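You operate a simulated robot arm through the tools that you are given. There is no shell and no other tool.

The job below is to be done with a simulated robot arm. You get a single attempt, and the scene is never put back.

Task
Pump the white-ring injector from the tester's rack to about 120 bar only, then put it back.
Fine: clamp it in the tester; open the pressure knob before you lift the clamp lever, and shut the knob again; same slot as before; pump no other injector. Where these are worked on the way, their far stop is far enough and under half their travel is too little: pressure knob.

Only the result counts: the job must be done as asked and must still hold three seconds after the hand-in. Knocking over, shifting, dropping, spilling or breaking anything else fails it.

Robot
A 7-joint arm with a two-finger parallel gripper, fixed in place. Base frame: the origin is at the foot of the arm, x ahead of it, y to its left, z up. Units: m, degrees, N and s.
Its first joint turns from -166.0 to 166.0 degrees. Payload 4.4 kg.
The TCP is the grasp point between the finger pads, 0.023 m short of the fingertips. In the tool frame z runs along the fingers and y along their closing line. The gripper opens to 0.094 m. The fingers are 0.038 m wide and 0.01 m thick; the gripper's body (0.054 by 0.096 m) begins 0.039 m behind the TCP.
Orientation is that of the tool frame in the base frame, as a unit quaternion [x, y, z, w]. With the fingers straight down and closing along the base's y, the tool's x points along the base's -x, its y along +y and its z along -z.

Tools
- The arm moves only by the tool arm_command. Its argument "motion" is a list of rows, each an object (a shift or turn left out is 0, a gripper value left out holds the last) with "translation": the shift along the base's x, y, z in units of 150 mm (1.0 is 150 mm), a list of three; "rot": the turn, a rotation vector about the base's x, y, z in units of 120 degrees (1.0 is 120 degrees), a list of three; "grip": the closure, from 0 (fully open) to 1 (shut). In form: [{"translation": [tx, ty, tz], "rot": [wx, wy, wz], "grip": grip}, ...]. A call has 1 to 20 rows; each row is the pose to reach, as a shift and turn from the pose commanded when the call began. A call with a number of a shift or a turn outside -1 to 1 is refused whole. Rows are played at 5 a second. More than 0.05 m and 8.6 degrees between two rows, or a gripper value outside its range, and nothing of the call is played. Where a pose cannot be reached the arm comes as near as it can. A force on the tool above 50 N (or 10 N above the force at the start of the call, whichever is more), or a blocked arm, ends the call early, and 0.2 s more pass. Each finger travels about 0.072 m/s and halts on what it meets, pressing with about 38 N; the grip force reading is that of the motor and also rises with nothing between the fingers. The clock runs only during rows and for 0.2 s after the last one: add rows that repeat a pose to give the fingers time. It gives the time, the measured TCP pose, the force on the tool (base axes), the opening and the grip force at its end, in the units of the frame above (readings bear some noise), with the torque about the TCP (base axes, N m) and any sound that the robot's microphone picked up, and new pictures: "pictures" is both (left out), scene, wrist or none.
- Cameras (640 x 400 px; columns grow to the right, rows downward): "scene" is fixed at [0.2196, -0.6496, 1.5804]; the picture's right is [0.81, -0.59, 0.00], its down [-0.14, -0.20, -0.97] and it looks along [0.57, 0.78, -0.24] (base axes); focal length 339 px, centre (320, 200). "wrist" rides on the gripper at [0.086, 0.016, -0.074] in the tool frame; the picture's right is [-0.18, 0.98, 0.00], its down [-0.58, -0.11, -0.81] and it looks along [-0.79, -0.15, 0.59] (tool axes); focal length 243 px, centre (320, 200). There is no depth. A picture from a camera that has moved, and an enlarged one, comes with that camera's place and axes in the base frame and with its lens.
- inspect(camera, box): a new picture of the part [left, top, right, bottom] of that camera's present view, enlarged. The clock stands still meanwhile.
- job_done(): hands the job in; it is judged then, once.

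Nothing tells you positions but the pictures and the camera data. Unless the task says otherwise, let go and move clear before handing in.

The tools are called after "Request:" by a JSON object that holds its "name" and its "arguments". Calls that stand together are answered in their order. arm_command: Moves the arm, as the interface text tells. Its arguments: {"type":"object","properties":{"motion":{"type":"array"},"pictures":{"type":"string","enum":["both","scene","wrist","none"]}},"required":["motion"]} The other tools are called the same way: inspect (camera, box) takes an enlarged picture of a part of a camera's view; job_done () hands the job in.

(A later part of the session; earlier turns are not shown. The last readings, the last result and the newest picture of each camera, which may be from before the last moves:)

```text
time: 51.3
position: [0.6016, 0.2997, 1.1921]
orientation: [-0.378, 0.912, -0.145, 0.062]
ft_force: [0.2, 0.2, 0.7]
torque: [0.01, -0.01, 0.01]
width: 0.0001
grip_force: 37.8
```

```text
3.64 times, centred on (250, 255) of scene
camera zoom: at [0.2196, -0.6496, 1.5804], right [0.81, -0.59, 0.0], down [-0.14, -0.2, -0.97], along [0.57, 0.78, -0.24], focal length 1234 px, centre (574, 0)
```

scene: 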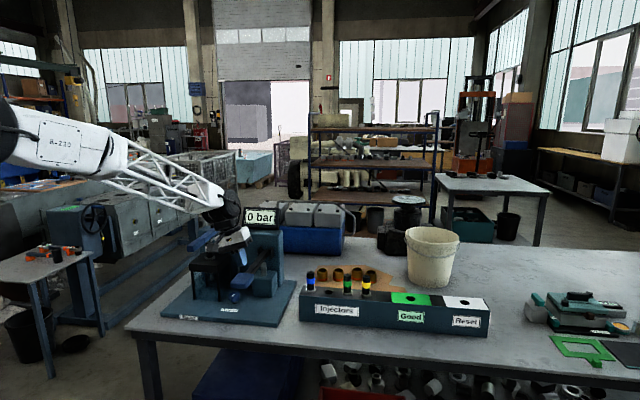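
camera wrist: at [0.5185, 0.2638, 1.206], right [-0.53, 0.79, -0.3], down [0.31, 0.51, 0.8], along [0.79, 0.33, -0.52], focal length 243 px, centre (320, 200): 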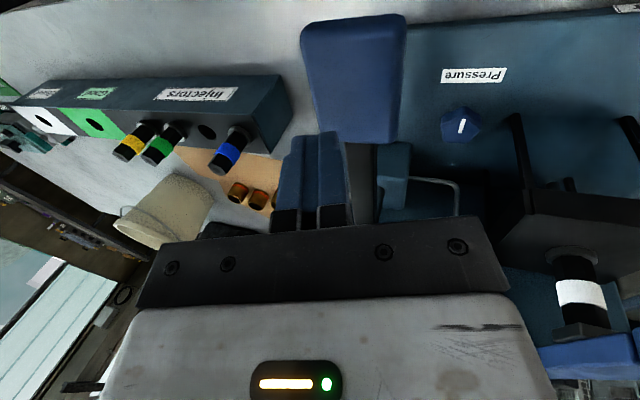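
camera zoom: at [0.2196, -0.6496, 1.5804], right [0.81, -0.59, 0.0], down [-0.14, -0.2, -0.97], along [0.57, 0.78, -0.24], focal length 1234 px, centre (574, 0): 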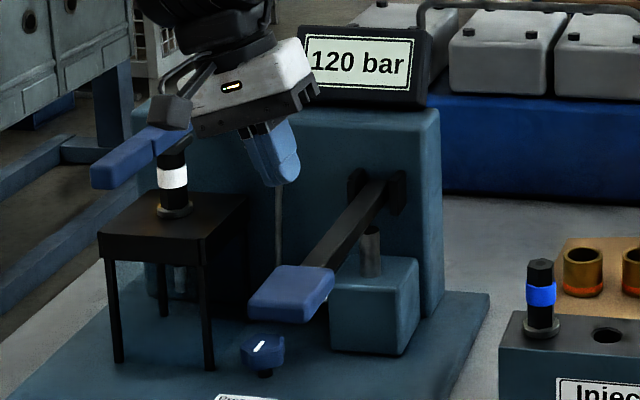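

The pressure holds at 120 bar. Now the knob: it sits low at about (0.636, 0.4565, 0.916) between the stand and pump lever, so I'll come from the front with the tool tilted back about 20°. First I level the tool and move in front of it, high up.

Request:
{"name": "arm_command", "arguments": {"motion": [{"translation": [-0.03, 0.1, 0.1], "rot": [0.035, 0.035, 0]}, {"translation": [-0.08, 0.25, 0.2], "rot": [0.07, 0.07, 0]}, {"translation": [-0.14, 0.43, 0.2], "rot": [0.106, 0.106, 0]}, {"translation": [-0.207, 0.609, 0.2], "rot": [0.106, 0.106, 0]}, {"translation": [-0.207, 0.609, 0.2], "rot": [0.106, 0.106, 0]}], "pictures": "none"}}

Request:
{"name": "arm_command", "arguments": {"motion": [{"rot": [0.04, -0.04, 0], "grip": 0.6}, {"rot": [0.08, -0.08, 0], "grip": 0.3}, {"rot": [0.1179, -0.1179, 0], "grip": 0.25}, {"rot": [0.1179, -0.1179, 0], "grip": 0.25}], "pictures": "both"}}

Request:
{"name": "inspect", "arguments": {"camera": "scene", "box": [160, 170, 310, 310]}}

```text
time: 52.5
position: [0.5711, 0.3922, 1.2223]
orientation: [-0.382, 0.924, 0.0, 0.002]
ft_force: [-0.6, 0.5, -1.3]
torque: [-0.02, 0.02, 0.02]
width: 0.0
grip_force: 37.9
```

```text
time: 53.5
position: [0.5715, 0.3904, 1.2219]
orientation: [-0.376, 0.91, 0.067, 0.164]
ft_force: [-0.7, 0.0, 0.5]
torque: [0.0, 0.01, -0.01]
width: 0.0708
grip_force: 0.0
camera wrist: at [0.4832, 0.3281, 1.2609], right [-0.57, 0.82, 0.06], down [0.26, 0.11, 0.96], along [0.78, 0.56, -0.28], focal length 243 px, centre (320, 200)
```

scene: 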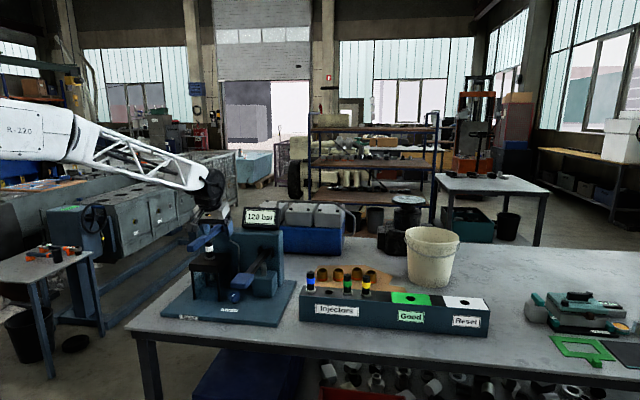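
wrist: 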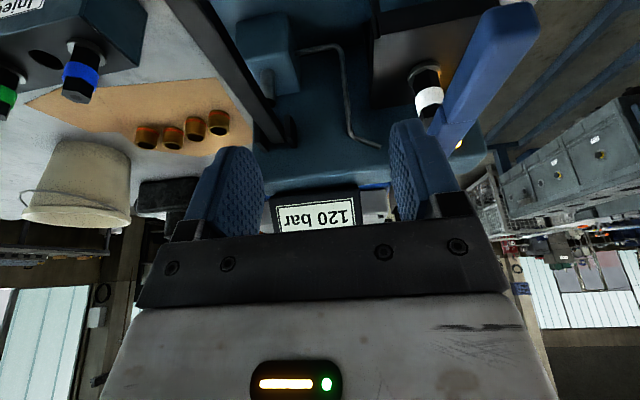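

```text
2.86 times, centred on (235, 240) of scene
camera zoom: at [0.2196, -0.6496, 1.5804], right [0.81, -0.59, 0.0], down [-0.14, -0.2, -0.97], along [0.57, 0.78, -0.24], focal length 969 px, centre (563, 86)
```

zoom: 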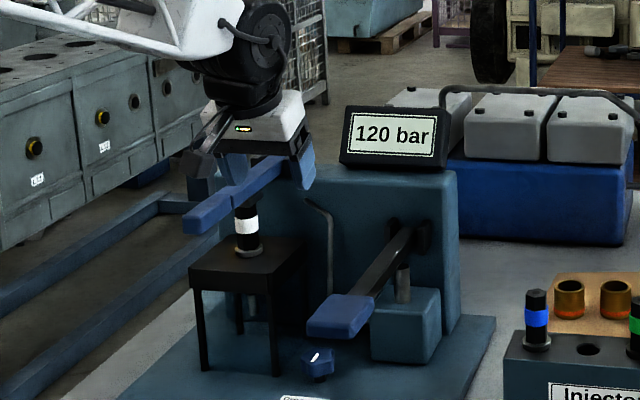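

The tool is tilted and in front of the knob; the display still reads 120 bar. I descend towards a pre-grasp pose above and in front of the knob.

Request:
{"name": "arm_command", "arguments": {"motion": [{"translation": [0.05, 0.05, -0.25]}, {"translation": [0.1, 0.1, -0.5]}, {"translation": [0.15, 0.16, -0.75]}, {"translation": [0.204, 0.214, -1.0]}, {"translation": [0.204, 0.214, -1.0]}], "pictures": "both"}}

Request:
{"name": "inspect", "arguments": {"camera": "wrist", "box": [200, 0, 440, 240]}}

Request:
{"name": "inspect", "arguments": {"camera": "scene", "box": [180, 210, 290, 310]}}

```text
time: 54.7
position: [0.6013, 0.4231, 1.0724]
orientation: [-0.375, 0.91, 0.066, 0.163]
ft_force: [-0.2, -0.3, -0.1]
torque: [-0.03, -0.06, 0.02]
width: 0.0704
grip_force: 0.1
camera wrist: at [0.5126, 0.3603, 1.1106], right [-0.57, 0.82, 0.06], down [0.27, 0.11, 0.96], along [0.78, 0.56, -0.28], focal length 243 px, centre (320, 200)
```

scene: 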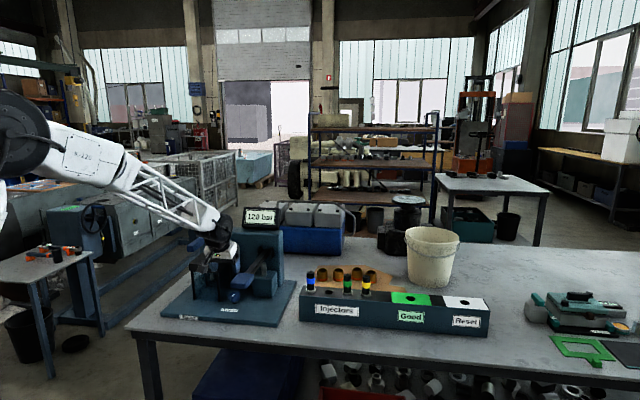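
wrist: 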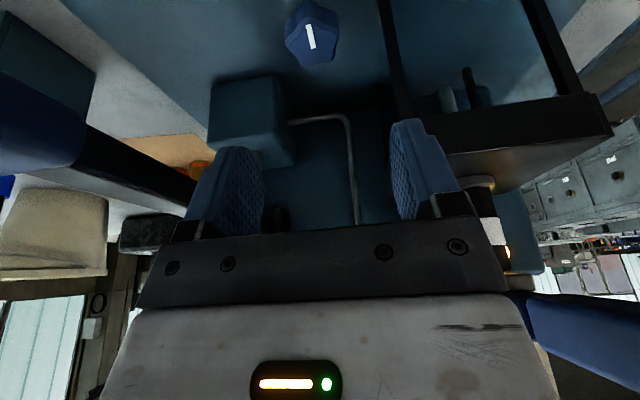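

```text
1.67 times, centred on (320, 120) of wrist
camera zoom: at [0.5126, 0.3603, 1.1106], right [-0.57, 0.82, 0.06], down [0.27, 0.11, 0.96], along [0.78, 0.56, -0.28], focal length 404 px, centre (320, 333)
```

zoom: 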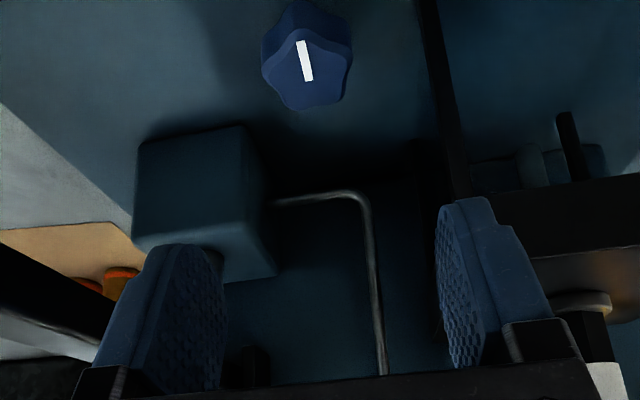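

```text
4.00 times, centred on (235, 260) of scene
camera zoom: at [0.2196, -0.6496, 1.5804], right [0.81, -0.59, 0.0], down [-0.14, -0.2, -0.97], along [0.57, 0.78, -0.24], focal length 1357 px, centre (660, -40)
```

zoom: 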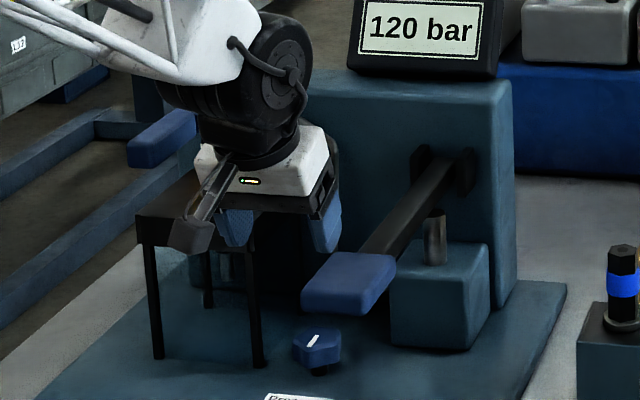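

The knob is centred at about (0.6365, 0.455), top z ≈ 0.927, diameter ≈ 0.045. I slide down along the tool axis towards it, pausing to check.

Request:
{"name": "arm_command", "arguments": {"motion": [{"translation": [0.05, 0.045, -0.2]}, {"translation": [0.1, 0.09, -0.4]}, {"translation": [0.145, 0.13, -0.6]}, {"translation": [0.145, 0.13, -0.6]}], "pictures": "both"}}

Request:
{"name": "inspect", "arguments": {"camera": "wrist", "box": [200, 0, 440, 240]}}

Request:
{"name": "inspect", "arguments": {"camera": "scene", "box": [190, 230, 280, 310]}}

```text
time: 55.7
position: [0.6235, 0.4419, 0.9819]
orientation: [-0.376, 0.91, 0.066, 0.163]
ft_force: [0.2, 0.3, -0.5]
torque: [-0.01, -0.04, 0.04]
width: 0.0705
grip_force: 0.1
camera wrist: at [0.5349, 0.3795, 1.0207], right [-0.57, 0.82, 0.06], down [0.27, 0.11, 0.96], along [0.78, 0.56, -0.28], focal length 243 px, centre (320, 200)
```

scene: 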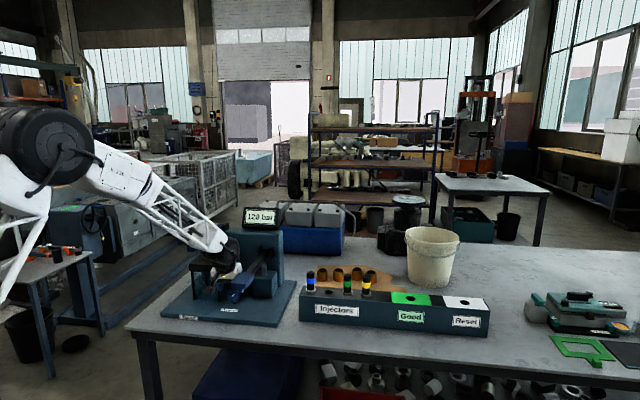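
wrist: 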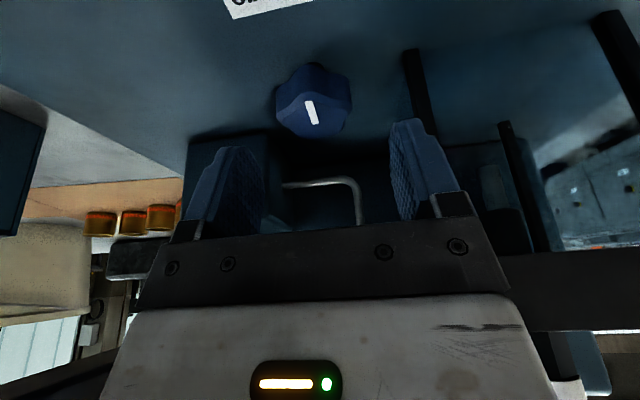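

```text
1.67 times, centred on (320, 120) of wrist
camera zoom: at [0.5349, 0.3795, 1.0207], right [-0.57, 0.82, 0.06], down [0.27, 0.11, 0.96], along [0.78, 0.56, -0.28], focal length 404 px, centre (320, 333)
```

zoom: 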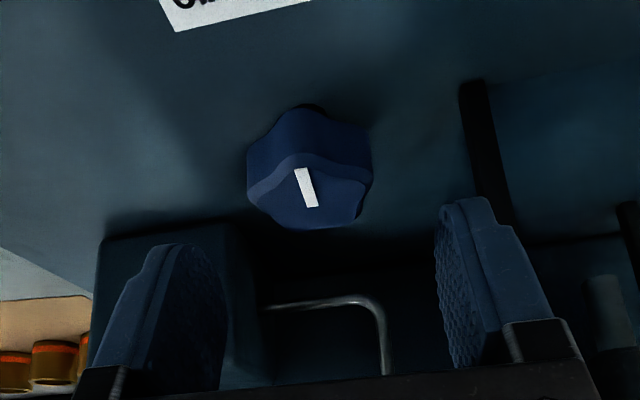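

```text
5.00 times, centred on (235, 270) of scene
camera zoom: at [0.2196, -0.6496, 1.5804], right [0.81, -0.59, 0.0], down [-0.14, -0.2, -0.97], along [0.57, 0.78, -0.24], focal length 1696 px, centre (745, -150)
```

zoom: 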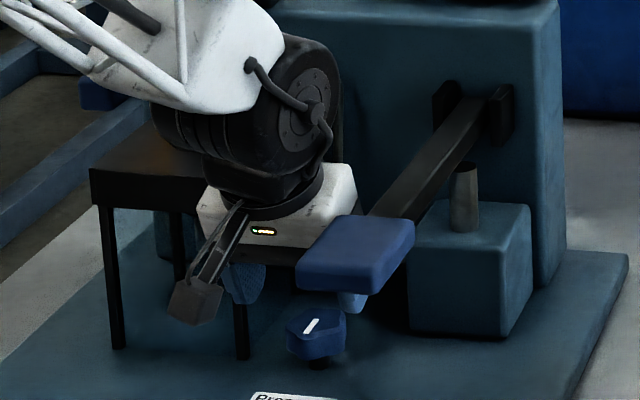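

The knob body spans about z 0.912–0.929. I go down the last 5 cm so the fingertips straddle it.

Request:
{"name": "arm_command", "arguments": {"motion": [{"translation": [0.02, 0.02, -0.1]}, {"translation": [0.04, 0.04, -0.2]}, {"translation": [0.055, 0.055, -0.28]}, {"translation": [0.066, 0.065, -0.327]}, {"translation": [0.066, 0.065, -0.327]}], "pictures": "both"}}

Request:
{"name": "inspect", "arguments": {"camera": "wrist", "box": [200, 60, 440, 240]}}

Request:
{"name": "inspect", "arguments": {"camera": "scene", "box": [190, 230, 280, 310]}}

```text
time: 56.9
position: [0.6329, 0.4534, 0.9335]
orientation: [-0.376, 0.91, 0.067, 0.163]
ft_force: [0.0, -0.1, 0.4]
torque: [0.01, 0.01, -0.02]
width: 0.0705
grip_force: 0.0
camera wrist: at [0.5454, 0.3898, 0.9719], right [-0.57, 0.82, 0.06], down [0.27, 0.11, 0.96], along [0.78, 0.56, -0.28], focal length 243 px, centre (320, 200)
```

scene: 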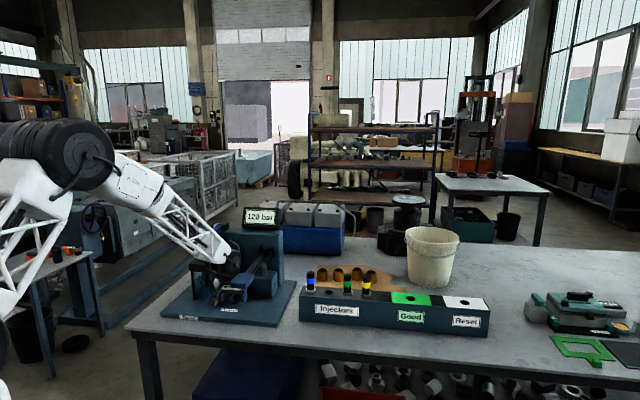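
wrist: 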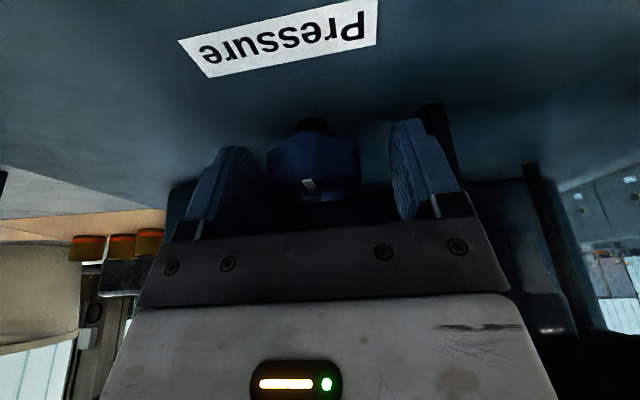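

```text
2.22 times, centred on (320, 150) of wrist
camera zoom: at [0.5454, 0.3898, 0.9719], right [-0.57, 0.82, 0.06], down [0.27, 0.11, 0.96], along [0.78, 0.56, -0.28], focal length 539 px, centre (320, 311)
```

zoom: 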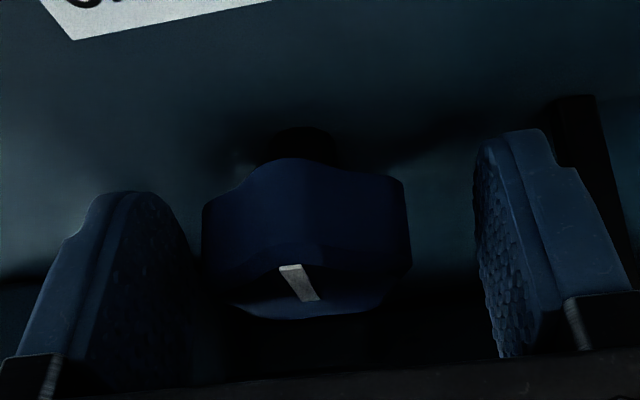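

```text
5.00 times, centred on (235, 270) of scene
camera zoom: at [0.2196, -0.6496, 1.5804], right [0.81, -0.59, 0.0], down [-0.14, -0.2, -0.97], along [0.57, 0.78, -0.24], focal length 1696 px, centre (745, -150)
```

zoom: 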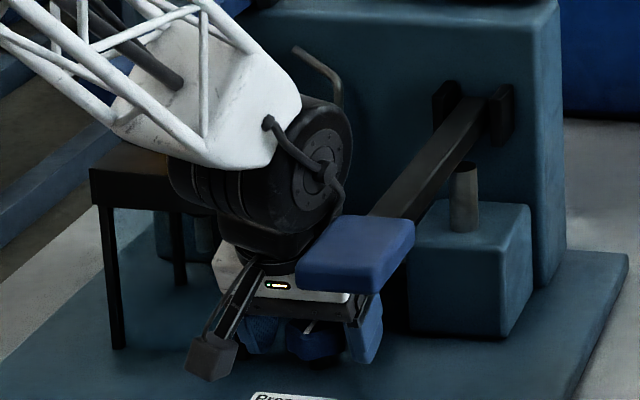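

The knob sits between the fingertips, about 3 mm toward the right-hand finger. I centre on it and close.

Request:
{"name": "arm_command", "arguments": {"motion": [{"translation": [0.014, -0.014, 0], "grip": 0.25}, {"translation": [0.014, -0.014, 0], "grip": 0.4}, {"translation": [0.014, -0.014, 0], "grip": 0.6}, {"translation": [0.014, -0.014, 0], "grip": 1.0}, {"translation": [0.014, -0.014, 0], "grip": 1.0}], "pictures": "wrist"}}

Request:
{"name": "inspect", "arguments": {"camera": "wrist", "box": [200, 60, 440, 240]}}

```text
time: 58.1
position: [0.6338, 0.4523, 0.9322]
orientation: [-0.375, 0.91, 0.066, 0.163]
ft_force: [-10.5, 12.0, 0.3]
torque: [0.49, 0.35, 0.02]
width: 0.042
grip_force: 44.6
camera wrist: at [0.5474, 0.388, 0.972], right [-0.57, 0.82, 0.06], down [0.27, 0.11, 0.96], along [0.78, 0.56, -0.28], focal length 243 px, centre (320, 200)
```

wrist: 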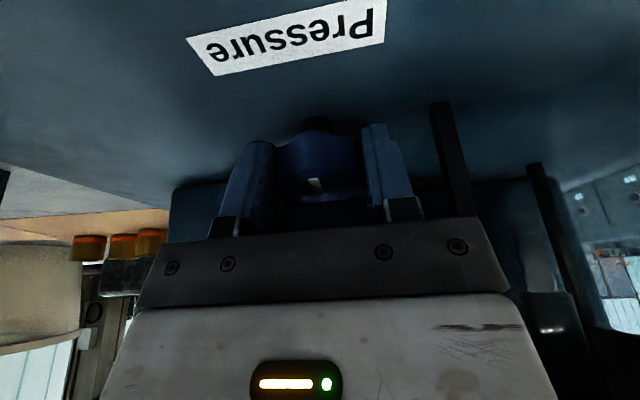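

```text
2.22 times, centred on (320, 150) of wrist
camera zoom: at [0.5474, 0.388, 0.972], right [-0.57, 0.82, 0.06], down [0.27, 0.11, 0.96], along [0.78, 0.56, -0.28], focal length 539 px, centre (320, 311)
```

zoom: 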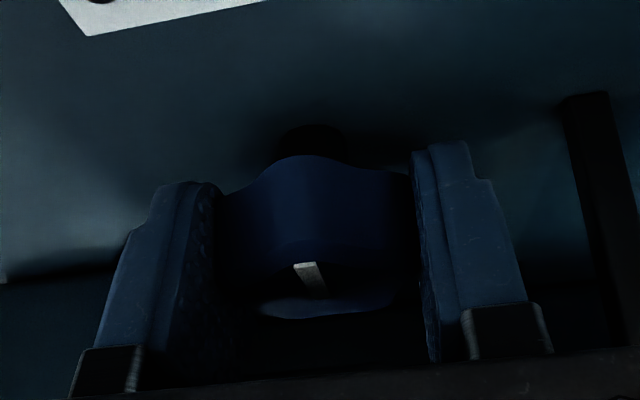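

The knob is gripped. I test a small counter-clockwise turn and read the torque.

Request:
{"name": "arm_command", "arguments": {"motion": [{"translation": [-0.004, 0.004, 0]}, {"translation": [-0.0027, 0.0027, 0], "rot": [0, 0, 0.0333]}, {"translation": [-0.0014, 0.0014, 0], "rot": [0, 0, 0.0667]}, {"translation": [-0.0014, 0.0014, 0], "rot": [0, 0, 0.0667]}], "pictures": "wrist"}}

Request:
{"name": "inspect", "arguments": {"camera": "wrist", "box": [200, 60, 440, 240]}}

Request:
{"name": "inspect", "arguments": {"camera": "scene", "box": [190, 200, 290, 310]}}

```text
time: 59.1
position: [0.6349, 0.4518, 0.9328]
orientation: [-0.439, 0.881, 0.077, 0.157]
ft_force: [14.7, 11.5, -7.9]
torque: [-0.51, 0.59, -0.01]
width: 0.0417
grip_force: 44.6
camera wrist: at [0.5573, 0.3762, 0.9721], right [-0.68, 0.73, 0.06], down [0.25, 0.15, 0.96], along [0.69, 0.67, -0.28], focal length 243 px, centre (320, 200)
```

wrist: 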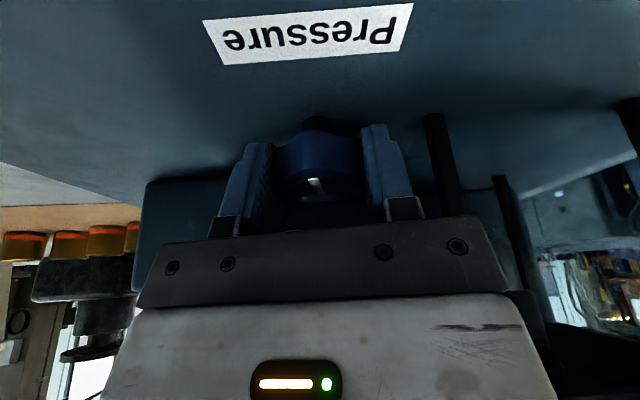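

```text
2.22 times, centred on (320, 150) of wrist
camera zoom: at [0.5573, 0.3762, 0.9721], right [-0.68, 0.73, 0.06], down [0.25, 0.15, 0.96], along [0.69, 0.67, -0.28], focal length 539 px, centre (320, 311)
```

zoom: 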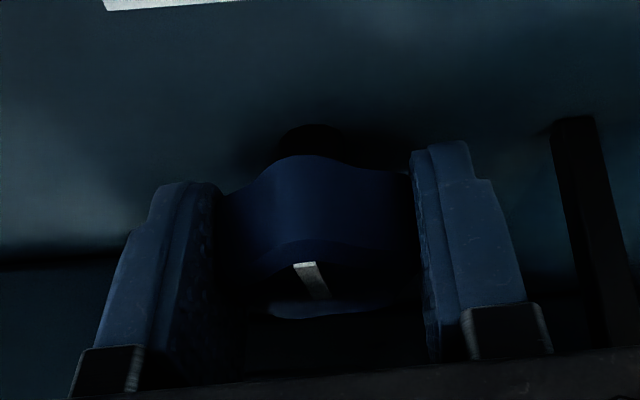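

```text
3.64 times, centred on (240, 255) of scene
camera zoom: at [0.2196, -0.6496, 1.5804], right [0.81, -0.59, 0.0], down [-0.14, -0.2, -0.97], along [0.57, 0.78, -0.24], focal length 1234 px, centre (611, 0)
```

zoom: 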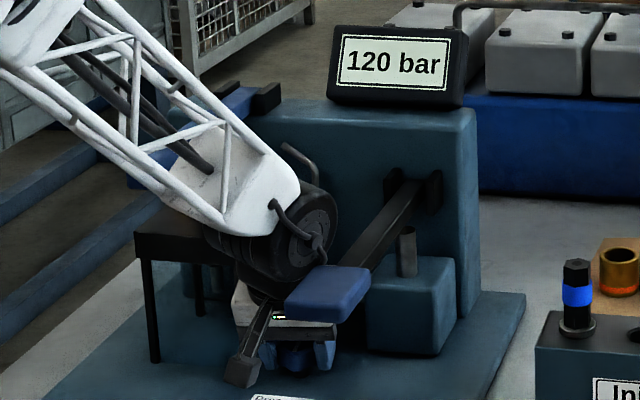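

The knob turned with the fingers without resistance, so counter-clockwise looks like the opening direction. Before turning further I check clearance between the wrist joint and the pump lever.

Request:
{"name": "inspect", "arguments": {"camera": "scene", "box": [220, 240, 270, 290]}}

```text
8.00 times, centred on (245, 265) of scene
camera zoom: at [0.2196, -0.6496, 1.5804], right [0.81, -0.59, 0.0], down [-0.14, -0.2, -0.97], along [0.57, 0.78, -0.24], focal length 2714 px, centre (920, -320)
```

zoom: 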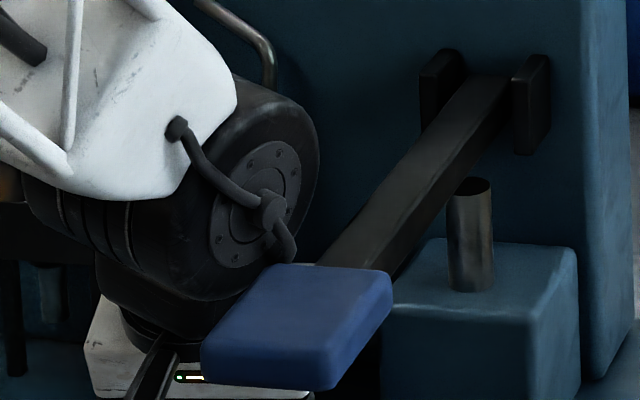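

There are 2–3 cm between the wrist joint and the pump lever, so I can turn only a little further in this grasp. I turn to about +14°, relieving the side load.

Request:
{"name": "arm_command", "arguments": {"motion": [{"translation": [0.0043, 0.0023, 0], "rot": [0, 0, 0.025]}, {"translation": [0.0052, 0.0014, 0], "rot": [0, 0, 0.05]}, {"translation": [0.0052, 0.0014, 0], "rot": [0, 0, 0.05]}], "pictures": "none"}}

Request:
{"name": "inspect", "arguments": {"camera": "scene", "box": [190, 200, 290, 310]}}

Request:
{"name": "inspect", "arguments": {"camera": "wrist", "box": [200, 60, 440, 240]}}

```text
time: 59.9
position: [0.6344, 0.4509, 0.9324]
orientation: [-0.484, 0.857, 0.086, 0.152]
ft_force: [-8.6, 0.1, 0.4]
torque: [-0.79, 1.12, -0.02]
width: 0.0422
grip_force: 44.7
```

```text
3.64 times, centred on (240, 255) of scene
camera zoom: at [0.2196, -0.6496, 1.5804], right [0.81, -0.59, 0.0], down [-0.14, -0.2, -0.97], along [0.57, 0.78, -0.24], focal length 1234 px, centre (611, 0)
```

zoom: 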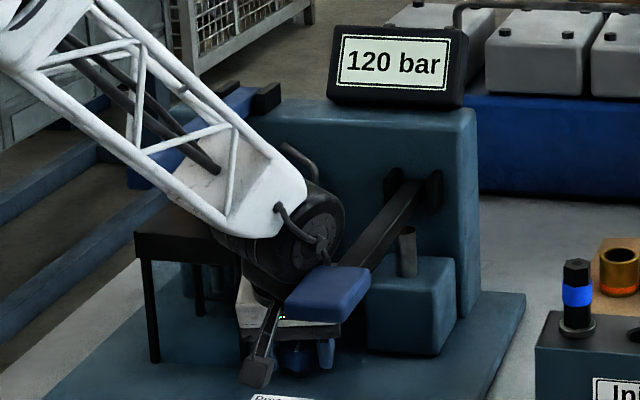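

```text
2.22 times, centred on (320, 150) of wrist
camera zoom: at [0.5659, 0.3684, 0.9722], right [-0.75, 0.66, 0.06], down [0.23, 0.17, 0.96], along [0.62, 0.73, -0.28], focal length 539 px, centre (320, 311)
```

zoom: 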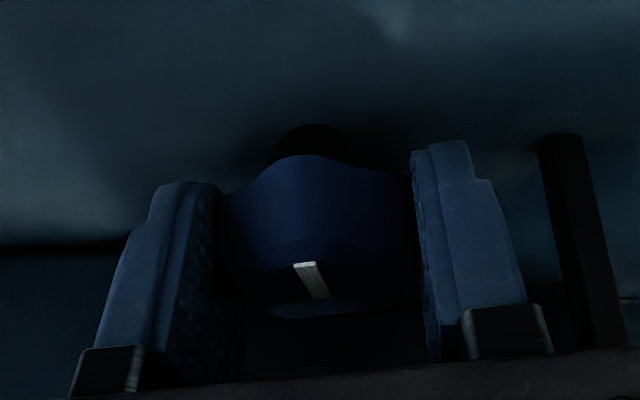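

The knob has turned 14° so far, still 120 bar. I open the fingers, swing the tool back to –14° and take a new grip.

Request:
{"name": "arm_command", "arguments": {"motion": [{"grip": 0.6}, {"grip": 0.3}, {"grip": 0.27}, {"translation": [-0.0023, 0.0023, 0], "rot": [0, 0, -0.0583], "grip": 0.27}, {"translation": [-0.0046, 0.0046, 0], "rot": [0, 0, -0.1167], "grip": 0.27}, {"translation": [-0.0068, 0.0068, 0], "rot": [0, 0, -0.175], "grip": 0.27}, {"translation": [-0.0091, 0.0091, 0], "rot": [0, 0, -0.2333], "grip": 0.27}, {"translation": [-0.0091, 0.0091, 0], "rot": [0, 0, -0.2333], "grip": 0.27}], "pictures": "wrist"}}

Request:
{"name": "inspect", "arguments": {"camera": "wrist", "box": [200, 60, 440, 240]}}

Request:
{"name": "inspect", "arguments": {"camera": "scene", "box": [190, 200, 290, 310]}}

```text
time: 61.7
position: [0.634, 0.452, 0.9335]
orientation: [-0.262, 0.949, 0.046, 0.17]
ft_force: [1.2, -0.3, -0.4]
torque: [-0.03, 0.01, 0.04]
width: 0.0685
grip_force: 0.1
camera wrist: at [0.5337, 0.4124, 0.9721], right [-0.36, 0.93, 0.06], down [0.28, 0.04, 0.96], along [0.89, 0.36, -0.28], focal length 243 px, centre (320, 200)
```

wrist: 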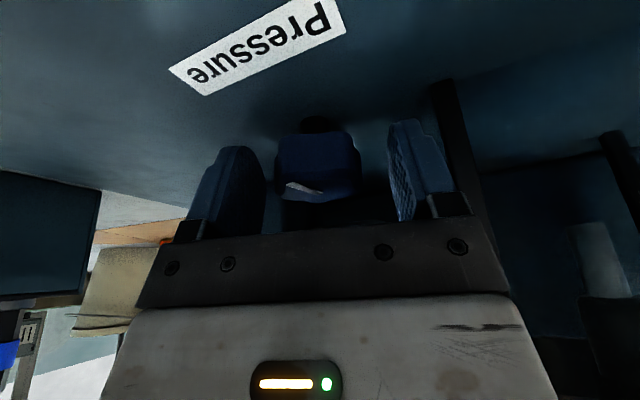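

```text
2.22 times, centred on (320, 150) of wrist
camera zoom: at [0.5337, 0.4124, 0.9721], right [-0.36, 0.93, 0.06], down [0.28, 0.04, 0.96], along [0.89, 0.36, -0.28], focal length 539 px, centre (320, 311)
```

zoom: 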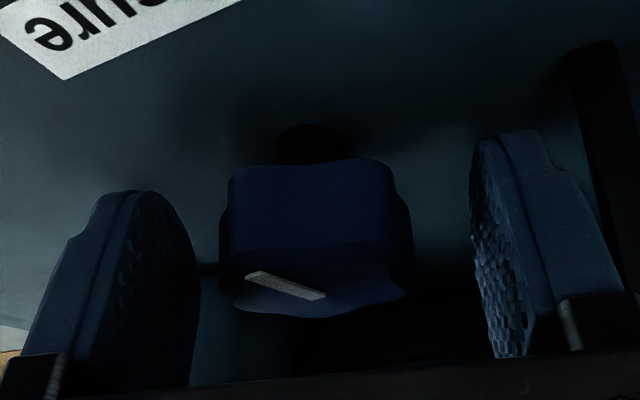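

```text
3.64 times, centred on (240, 255) of scene
camera zoom: at [0.2196, -0.6496, 1.5804], right [0.81, -0.59, 0.0], down [-0.14, -0.2, -0.97], along [0.57, 0.78, -0.24], focal length 1234 px, centre (611, 0)
```

zoom: 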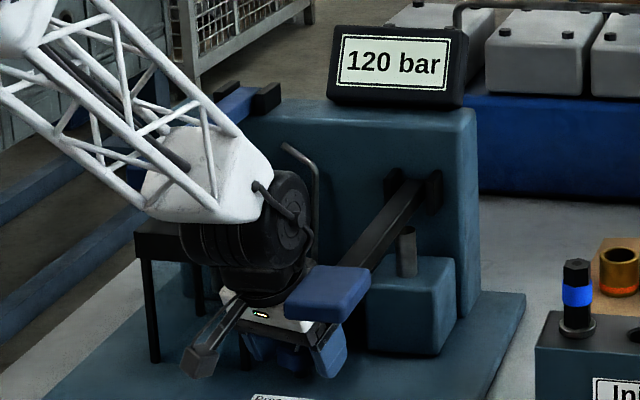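

The knob stays centred between the fingers. I close again and turn from –14° to +14°.

Request:
{"name": "arm_command", "arguments": {"motion": [{"grip": 0.5}, {"grip": 0.8}, {"grip": 1.0}, {"grip": 1.0}], "pictures": "none"}}

```text
time: 62.7
position: [0.6347, 0.4509, 0.9328]
orientation: [-0.262, 0.949, 0.046, 0.169]
ft_force: [16.6, -25.5, 0.5]
torque: [-0.16, -0.36, -0.07]
width: 0.042
grip_force: 45.1
```

Request:
{"name": "arm_command", "arguments": {"motion": [{"translation": [0.0048, -0.008, 0]}, {"translation": [0.0088, -0.009, 0], "rot": [0, 0, 0.0583]}, {"translation": [0.0128, -0.0095, 0], "rot": [0, 0, 0.1167]}, {"translation": [0.0128, -0.0095, 0], "rot": [0, 0, 0.1167]}], "pictures": "none"}}

Request:
{"name": "inspect", "arguments": {"camera": "wrist", "box": [200, 60, 440, 240]}}

Request:
{"name": "inspect", "arguments": {"camera": "scene", "box": [190, 200, 290, 310]}}

```text
time: 63.7
position: [0.6352, 0.4507, 0.9321]
orientation: [-0.375, 0.91, 0.067, 0.162]
ft_force: [-29.5, -0.8, 7.3]
torque: [0.18, 0.8, 0.03]
width: 0.0419
grip_force: 44.6
```

```text
2.22 times, centred on (320, 150) of wrist
camera zoom: at [0.5476, 0.3881, 0.9723], right [-0.57, 0.82, 0.06], down [0.27, 0.11, 0.96], along [0.78, 0.56, -0.28], focal length 539 px, centre (320, 311)
```

zoom: 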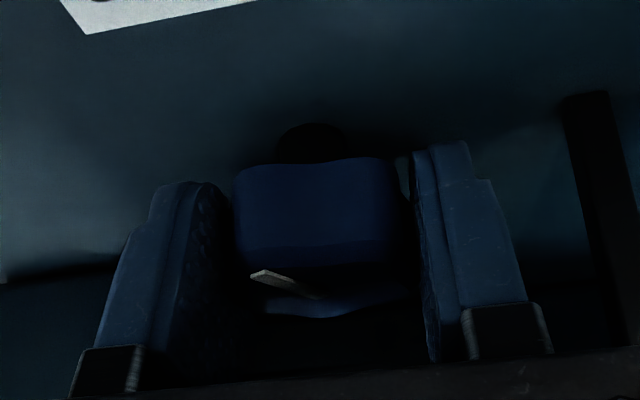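

```text
3.64 times, centred on (240, 255) of scene
camera zoom: at [0.2196, -0.6496, 1.5804], right [0.81, -0.59, 0.0], down [-0.14, -0.2, -0.97], along [0.57, 0.78, -0.24], focal length 1234 px, centre (611, 0)
```

zoom: 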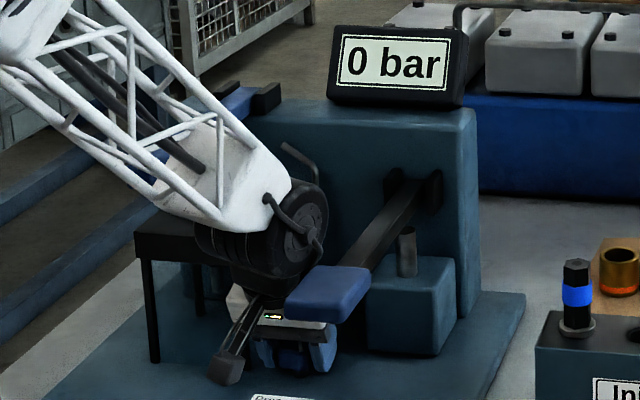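

The pressure dropped to 0 bar: the valve is opening. I relieve the side load and keep turning towards the far stop.

Request:
{"name": "arm_command", "arguments": {"motion": [{"translation": [-0.0094, 0, 0]}, {"translation": [-0.0075, 0, 0], "rot": [0, 0, 0.0583]}, {"translation": [-0.0075, 0, 0], "rot": [0, 0, 0.0583]}], "pictures": "none"}}

Request:
{"name": "inspect", "arguments": {"camera": "wrist", "box": [200, 60, 440, 240]}}

```text
time: 64.5
position: [0.6346, 0.4514, 0.9334]
orientation: [-0.431, 0.885, 0.077, 0.159]
ft_force: [1.5, 15.7, -6.4]
torque: [0.41, -0.52, 0.02]
width: 0.042
grip_force: 45.0
```

```text
2.22 times, centred on (320, 150) of wrist
camera zoom: at [0.5561, 0.3778, 0.9722], right [-0.67, 0.74, 0.06], down [0.25, 0.14, 0.96], along [0.7, 0.65, -0.28], focal length 539 px, centre (320, 311)
```

zoom: 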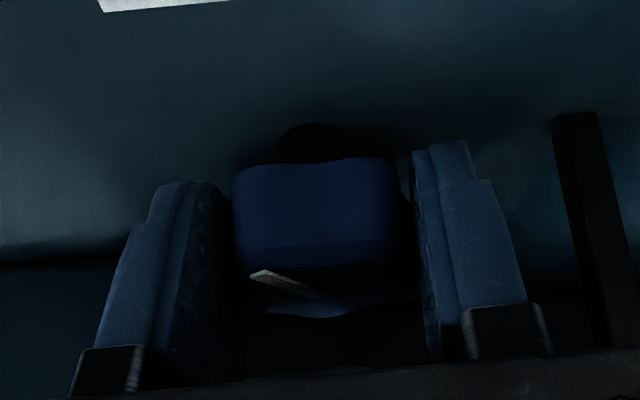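

Request:
{"name": "arm_command", "arguments": {"motion": [{"translation": [0.0005, 0.0052, 0]}, {"translation": [0.0025, 0.0052, 0], "rot": [0, 0, 0.0583]}, {"translation": [0.0025, 0.0052, 0], "rot": [0, 0, 0.0583]}], "pictures": "none"}}

```text
time: 65.3
position: [0.6351, 0.4512, 0.9325]
orientation: [-0.484, 0.857, 0.086, 0.153]
ft_force: [-13.9, -9.9, 3.9]
torque: [-1.04, 0.96, 0.02]
width: 0.042
grip_force: 44.7
```

42° so far with no stop felt. I regrip for another turn.

Request:
{"name": "arm_command", "arguments": {"motion": [{"grip": 0.6}, {"grip": 0.3}, {"grip": 0.27}, {"translation": [-0.0023, 0.0023, 0], "rot": [0, 0, -0.0583], "grip": 0.27}, {"translation": [-0.0046, 0.0046, 0], "rot": [0, 0, -0.1167], "grip": 0.27}, {"translation": [-0.0068, 0.0068, 0], "rot": [0, 0, -0.175], "grip": 0.27}, {"translation": [-0.0091, 0.0091, 0], "rot": [0, 0, -0.2333], "grip": 0.27}, {"translation": [-0.0091, 0.0091, 0], "rot": [0, 0, -0.2333], "grip": 0.27}], "pictures": "none"}}

Request:
{"name": "inspect", "arguments": {"camera": "wrist", "box": [200, 60, 440, 240]}}

Request:
{"name": "inspect", "arguments": {"camera": "scene", "box": [190, 200, 290, 310]}}

```text
time: 67.1
position: [0.6338, 0.4525, 0.9337]
orientation: [-0.262, 0.949, 0.046, 0.17]
ft_force: [0.7, 1.6, 0.1]
torque: [0.02, 0.01, -0.01]
width: 0.0686
grip_force: 0.1
```

```text
2.22 times, centred on (320, 150) of wrist
camera zoom: at [0.5336, 0.4131, 0.9722], right [-0.36, 0.93, 0.06], down [0.28, 0.04, 0.96], along [0.89, 0.36, -0.28], focal length 539 px, centre (320, 311)
```

zoom: 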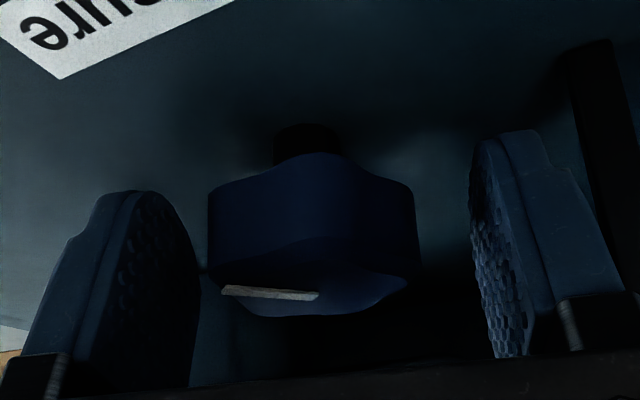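

```text
3.64 times, centred on (240, 255) of scene
camera zoom: at [0.2196, -0.6496, 1.5804], right [0.81, -0.59, 0.0], down [-0.14, -0.2, -0.97], along [0.57, 0.78, -0.24], focal length 1234 px, centre (611, 0)
```

zoom: 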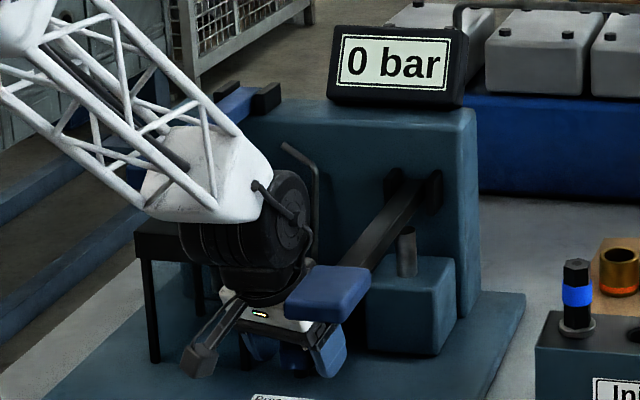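

Request:
{"name": "arm_command", "arguments": {"motion": [{"grip": 0.5}, {"grip": 0.8}, {"grip": 1.0}, {"grip": 1.0}], "pictures": "none"}}

```text
time: 68.3
position: [0.6348, 0.4517, 0.9331]
orientation: [-0.263, 0.949, 0.045, 0.169]
ft_force: [5.4, -15.6, 0.7]
torque: [-0.1, -0.38, -0.02]
width: 0.0419
grip_force: 45.0
stopped in row 4: the force on the tool passed its limit at 52 N (the readings are from after the stop); the commanded pose is now the measured one
```

Request:
{"name": "arm_command", "arguments": {"motion": [{"translation": [0.0028, -0.0046, 0], "grip": 1.0}, {"translation": [0.0047, -0.0073, 0], "rot": [0, 0, 0.0583], "grip": 1.0}, {"translation": [0.0069, -0.0097, 0], "rot": [0, 0, 0.1167], "grip": 1.0}, {"translation": [0.0069, -0.0097, 0], "rot": [0, 0, 0.1167], "grip": 1.0}], "pictures": "none"}}

Request:
{"name": "inspect", "arguments": {"camera": "wrist", "box": [200, 60, 440, 240]}}

```text
time: 69.3
position: [0.6351, 0.4502, 0.9329]
orientation: [-0.376, 0.91, 0.066, 0.163]
ft_force: [-1.3, 20.4, -5.2]
torque: [0.38, 0.39, 0.04]
width: 0.0417
grip_force: 45.1
```

```text
2.22 times, centred on (320, 150) of wrist
camera zoom: at [0.5476, 0.3883, 0.9722], right [-0.57, 0.82, 0.06], down [0.26, 0.11, 0.96], along [0.78, 0.56, -0.28], focal length 539 px, centre (320, 311)
```

zoom: 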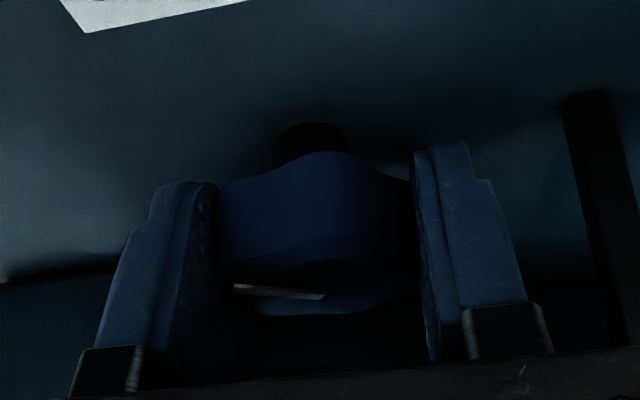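

Request:
{"name": "arm_command", "arguments": {"motion": [{"translation": [0, 0.0066, 0]}, {"translation": [0.0023, 0.0046, 0], "rot": [0, 0, 0.0583]}, {"translation": [0.0046, 0.003, 0], "rot": [0, 0, 0.1167]}, {"translation": [0.0046, 0.003, 0], "rot": [0, 0, 0.1167]}], "pictures": "none"}}

Request:
{"name": "inspect", "arguments": {"camera": "wrist", "box": [200, 60, 440, 240]}}

```text
time: 70.3
position: [0.6361, 0.4495, 0.9333]
orientation: [-0.484, 0.857, 0.086, 0.153]
ft_force: [-25.4, 5.3, 7.6]
torque: [-0.22, 0.98, 0.07]
width: 0.0418
grip_force: 45.2
```

```text
2.22 times, centred on (320, 150) of wrist
camera zoom: at [0.5661, 0.3688, 0.9724], right [-0.75, 0.66, 0.06], down [0.23, 0.17, 0.96], along [0.62, 0.73, -0.28], focal length 539 px, centre (320, 311)
```

zoom: 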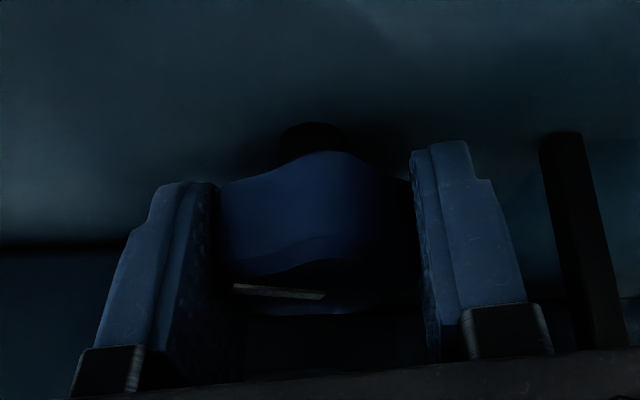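

About 70° now, still free. I regrip once more.

Request:
{"name": "arm_command", "arguments": {"motion": [{"grip": 0.6}, {"grip": 0.3}, {"grip": 0.27}, {"translation": [-0.0023, 0.0023, 0], "rot": [0, 0, -0.0583], "grip": 0.27}, {"translation": [-0.0046, 0.0046, 0], "rot": [0, 0, -0.1167], "grip": 0.27}, {"translation": [-0.0068, 0.0068, 0], "rot": [0, 0, -0.175], "grip": 0.27}, {"translation": [-0.0091, 0.0091, 0], "rot": [0, 0, -0.2333], "grip": 0.27}, {"translation": [-0.0091, 0.0091, 0], "rot": [0, 0, -0.2333], "grip": 0.27}], "pictures": "none"}}

Request:
{"name": "inspect", "arguments": {"camera": "wrist", "box": [200, 60, 440, 240]}}

```text
time: 72.1
position: [0.6339, 0.4528, 0.9339]
orientation: [-0.261, 0.949, 0.046, 0.169]
ft_force: [-0.2, 0.4, -0.1]
torque: [0.0, -0.01, -0.02]
width: 0.0684
grip_force: 0.1
```

```text
2.22 times, centred on (320, 150) of wrist
camera zoom: at [0.5342, 0.4126, 0.9722], right [-0.35, 0.93, 0.06], down [0.28, 0.04, 0.96], along [0.89, 0.36, -0.28], focal length 539 px, centre (320, 311)
```

zoom: 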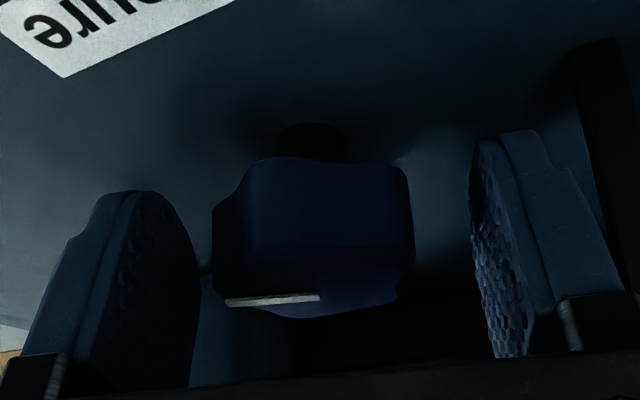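

The mark confirms 28° per turn (total about 70°). I close and continue.

Request:
{"name": "arm_command", "arguments": {"motion": [{"translation": [0.0028, -0.0046, 0], "grip": 0.5}, {"translation": [0.0028, -0.0046, 0], "grip": 0.8}, {"translation": [0.0028, -0.0046, 0], "grip": 1.0}, {"translation": [0.0028, -0.0046, 0], "grip": 1.0}], "pictures": "none"}}

```text
time: 73.1
position: [0.6347, 0.4524, 0.933]
orientation: [-0.261, 0.949, 0.046, 0.169]
ft_force: [-3.9, 4.8, -0.7]
torque: [0.33, 0.11, 0.03]
width: 0.0417
grip_force: 44.9
```

Request:
{"name": "arm_command", "arguments": {"motion": [{"translation": [0.0019, -0.0027, 0], "rot": [0, 0, 0.0583]}, {"translation": [0.0041, -0.0051, 0], "rot": [0, 0, 0.1167]}, {"translation": [0.0041, -0.0051, 0], "rot": [0, 0, 0.1167]}], "pictures": "none"}}

Request:
{"name": "inspect", "arguments": {"camera": "wrist", "box": [200, 60, 440, 240]}}

```text
time: 73.9
position: [0.6352, 0.4524, 0.9338]
orientation: [-0.376, 0.91, 0.066, 0.162]
ft_force: [-21.3, 17.5, 5.6]
torque: [-0.11, 1.04, 0.09]
width: 0.0421
grip_force: 45.3
```

```text
2.22 times, centred on (320, 150) of wrist
camera zoom: at [0.5479, 0.3886, 0.9723], right [-0.57, 0.82, 0.06], down [0.27, 0.11, 0.96], along [0.78, 0.56, -0.28], focal length 539 px, centre (320, 311)
```

zoom: 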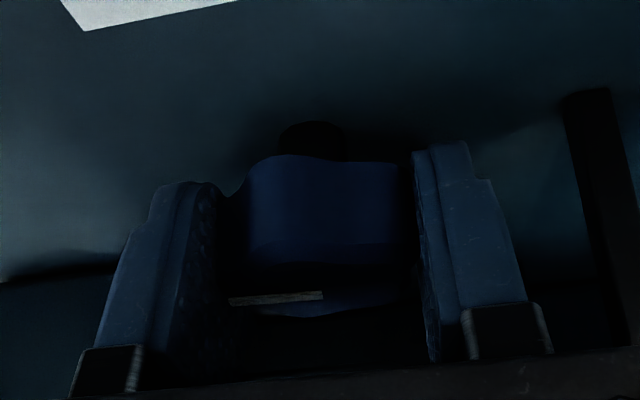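

Request:
{"name": "arm_command", "arguments": {"motion": [{"translation": [-0.0061, 0.0061, 0]}, {"translation": [-0.0042, 0.0042, 0], "rot": [0, 0, 0.0583]}, {"translation": [-0.0042, 0.0042, 0], "rot": [0, 0, 0.0583]}], "pictures": "none"}}

Request:
{"name": "inspect", "arguments": {"camera": "wrist", "box": [200, 60, 440, 240]}}

```text
time: 74.7
position: [0.6351, 0.4516, 0.9339]
orientation: [-0.431, 0.885, 0.076, 0.158]
ft_force: [5.0, 11.6, -4.1]
torque: [0.2, -0.33, -0.01]
width: 0.0419
grip_force: 45.1
```

```text
2.22 times, centred on (320, 150) of wrist
camera zoom: at [0.5564, 0.3784, 0.9723], right [-0.67, 0.74, 0.06], down [0.25, 0.14, 0.96], along [0.7, 0.65, -0.28], focal length 539 px, centre (320, 311)
```

zoom: 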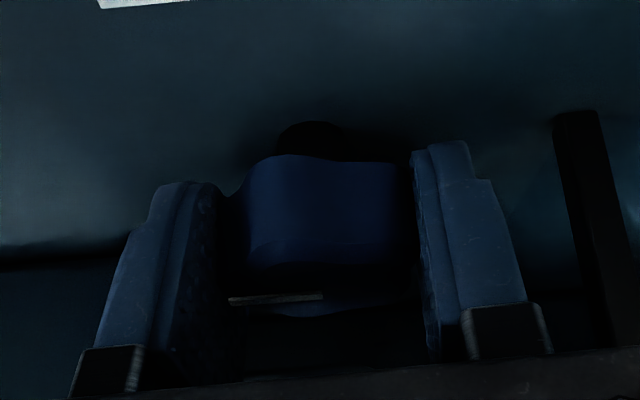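

91° and still free. I finish this stroke and regrip again.

Request:
{"name": "arm_command", "arguments": {"motion": [{"translation": [0.003, 0.002, 0], "rot": [0, 0, 0.03]}, {"translation": [0.0035, 0.003, 0], "rot": [0, 0, 0.0583]}, {"translation": [0.0035, 0.003, 0], "rot": [0, 0, 0.0583]}], "pictures": "none"}}

Request:
{"name": "arm_command", "arguments": {"motion": [{"grip": 0.6}, {"grip": 0.3}, {"grip": 0.27}, {"translation": [-0.0023, 0.0023, 0], "rot": [0, 0, -0.0583], "grip": 0.27}, {"translation": [-0.0046, 0.0046, 0], "rot": [0, 0, -0.1167], "grip": 0.27}, {"translation": [-0.0068, 0.0068, 0], "rot": [0, 0, -0.175], "grip": 0.27}, {"translation": [-0.0091, 0.0091, 0], "rot": [0, 0, -0.2333], "grip": 0.27}, {"translation": [-0.0091, 0.0091, 0], "rot": [0, 0, -0.2333], "grip": 0.27}], "pictures": "scene"}}

Request:
{"name": "inspect", "arguments": {"camera": "wrist", "box": [200, 60, 440, 240]}}

Request:
{"name": "inspect", "arguments": {"camera": "scene", "box": [190, 200, 290, 310]}}

```text
time: 75.5
position: [0.6359, 0.4512, 0.9336]
orientation: [-0.483, 0.858, 0.085, 0.154]
ft_force: [-1.9, -1.1, -3.3]
torque: [-0.43, 0.52, -0.72]
width: 0.0419
grip_force: 45.0
```

```text
time: 77.3
position: [0.6339, 0.4534, 0.9335]
orientation: [-0.261, 0.949, 0.045, 0.169]
ft_force: [-0.3, 0.0, -0.1]
torque: [-0.05, -0.02, -0.01]
width: 0.0687
grip_force: 0.1
```

scene: 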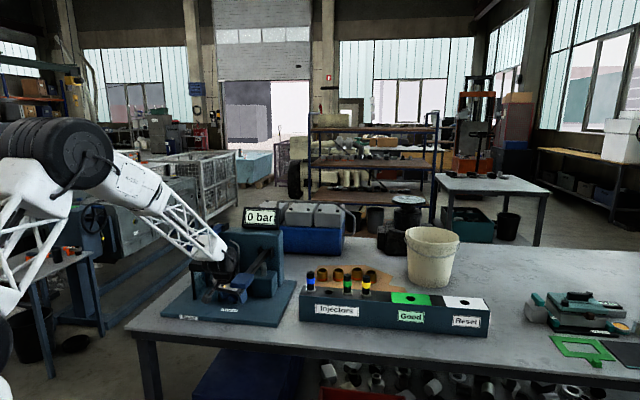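

```text
2.22 times, centred on (320, 150) of wrist
camera zoom: at [0.5342, 0.4137, 0.9723], right [-0.35, 0.93, 0.06], down [0.28, 0.04, 0.96], along [0.89, 0.36, -0.28], focal length 539 px, centre (320, 311)
```

zoom: 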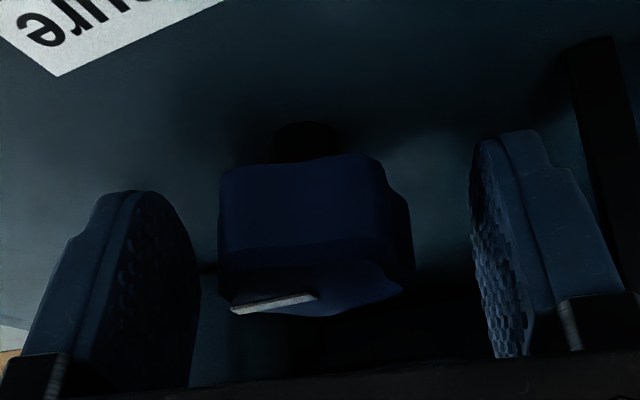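

```text
3.64 times, centred on (240, 255) of scene
camera zoom: at [0.2196, -0.6496, 1.5804], right [0.81, -0.59, 0.0], down [-0.14, -0.2, -0.97], along [0.57, 0.78, -0.24], focal length 1234 px, centre (611, 0)
```

zoom: 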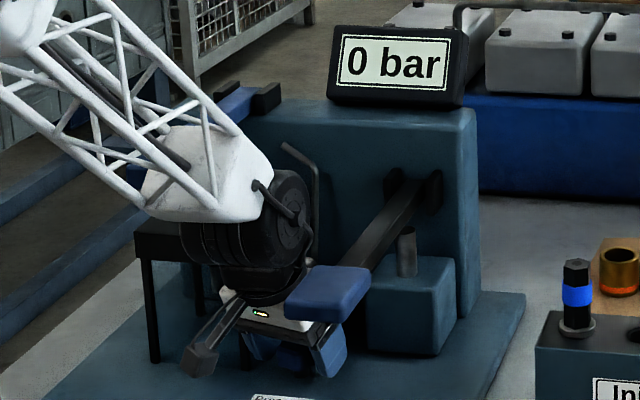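

The last bit showed –0.72 N·m about the vertical: likely the far stop. I verify by gripping again and pushing a little further counter-clockwise.

Request:
{"name": "arm_command", "arguments": {"motion": [{"translation": [0.0028, -0.0046, 0], "grip": 0.5}, {"translation": [0.0028, -0.0046, 0], "grip": 0.8}, {"translation": [0.0028, -0.0046, 0], "grip": 1.0}, {"translation": [0.0028, -0.0046, 0], "grip": 1.0}], "pictures": "none"}}

Request:
{"name": "arm_command", "arguments": {"motion": [{"rot": [0, 0, 0.025]}, {"translation": [0.001, -0.0015, 0], "rot": [0, 0, 0.042]}, {"translation": [0.001, -0.0015, 0], "rot": [0, 0, 0.042]}], "pictures": "none"}}

Request:
{"name": "inspect", "arguments": {"camera": "wrist", "box": [200, 60, 440, 240]}}

```text
time: 78.3
position: [0.6349, 0.4522, 0.9335]
orientation: [-0.261, 0.949, 0.046, 0.169]
ft_force: [14.8, -25.2, 1.4]
torque: [-0.21, -0.27, -0.02]
width: 0.0418
grip_force: 45.1
```

```text
time: 79.1
position: [0.6355, 0.4515, 0.9332]
orientation: [-0.303, 0.937, 0.053, 0.167]
ft_force: [0.5, -14.6, 7.2]
torque: [-0.1, 0.51, -0.52]
width: 0.0419
grip_force: 45.2
stopped in row 3: the force on the tool passed its limit at 51 N (the readings are from after the stop); the commanded pose is now the measured one
```

```text
2.22 times, centred on (320, 150) of wrist
camera zoom: at [0.5385, 0.4031, 0.9724], right [-0.43, 0.9, 0.06], down [0.28, 0.07, 0.96], along [0.86, 0.43, -0.28], focal length 539 px, centre (320, 311)
```

zoom: 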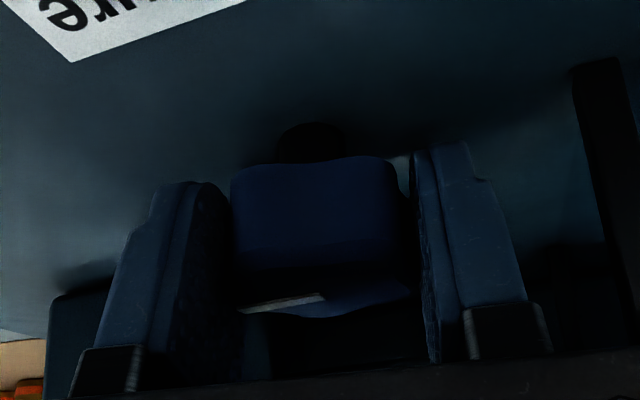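

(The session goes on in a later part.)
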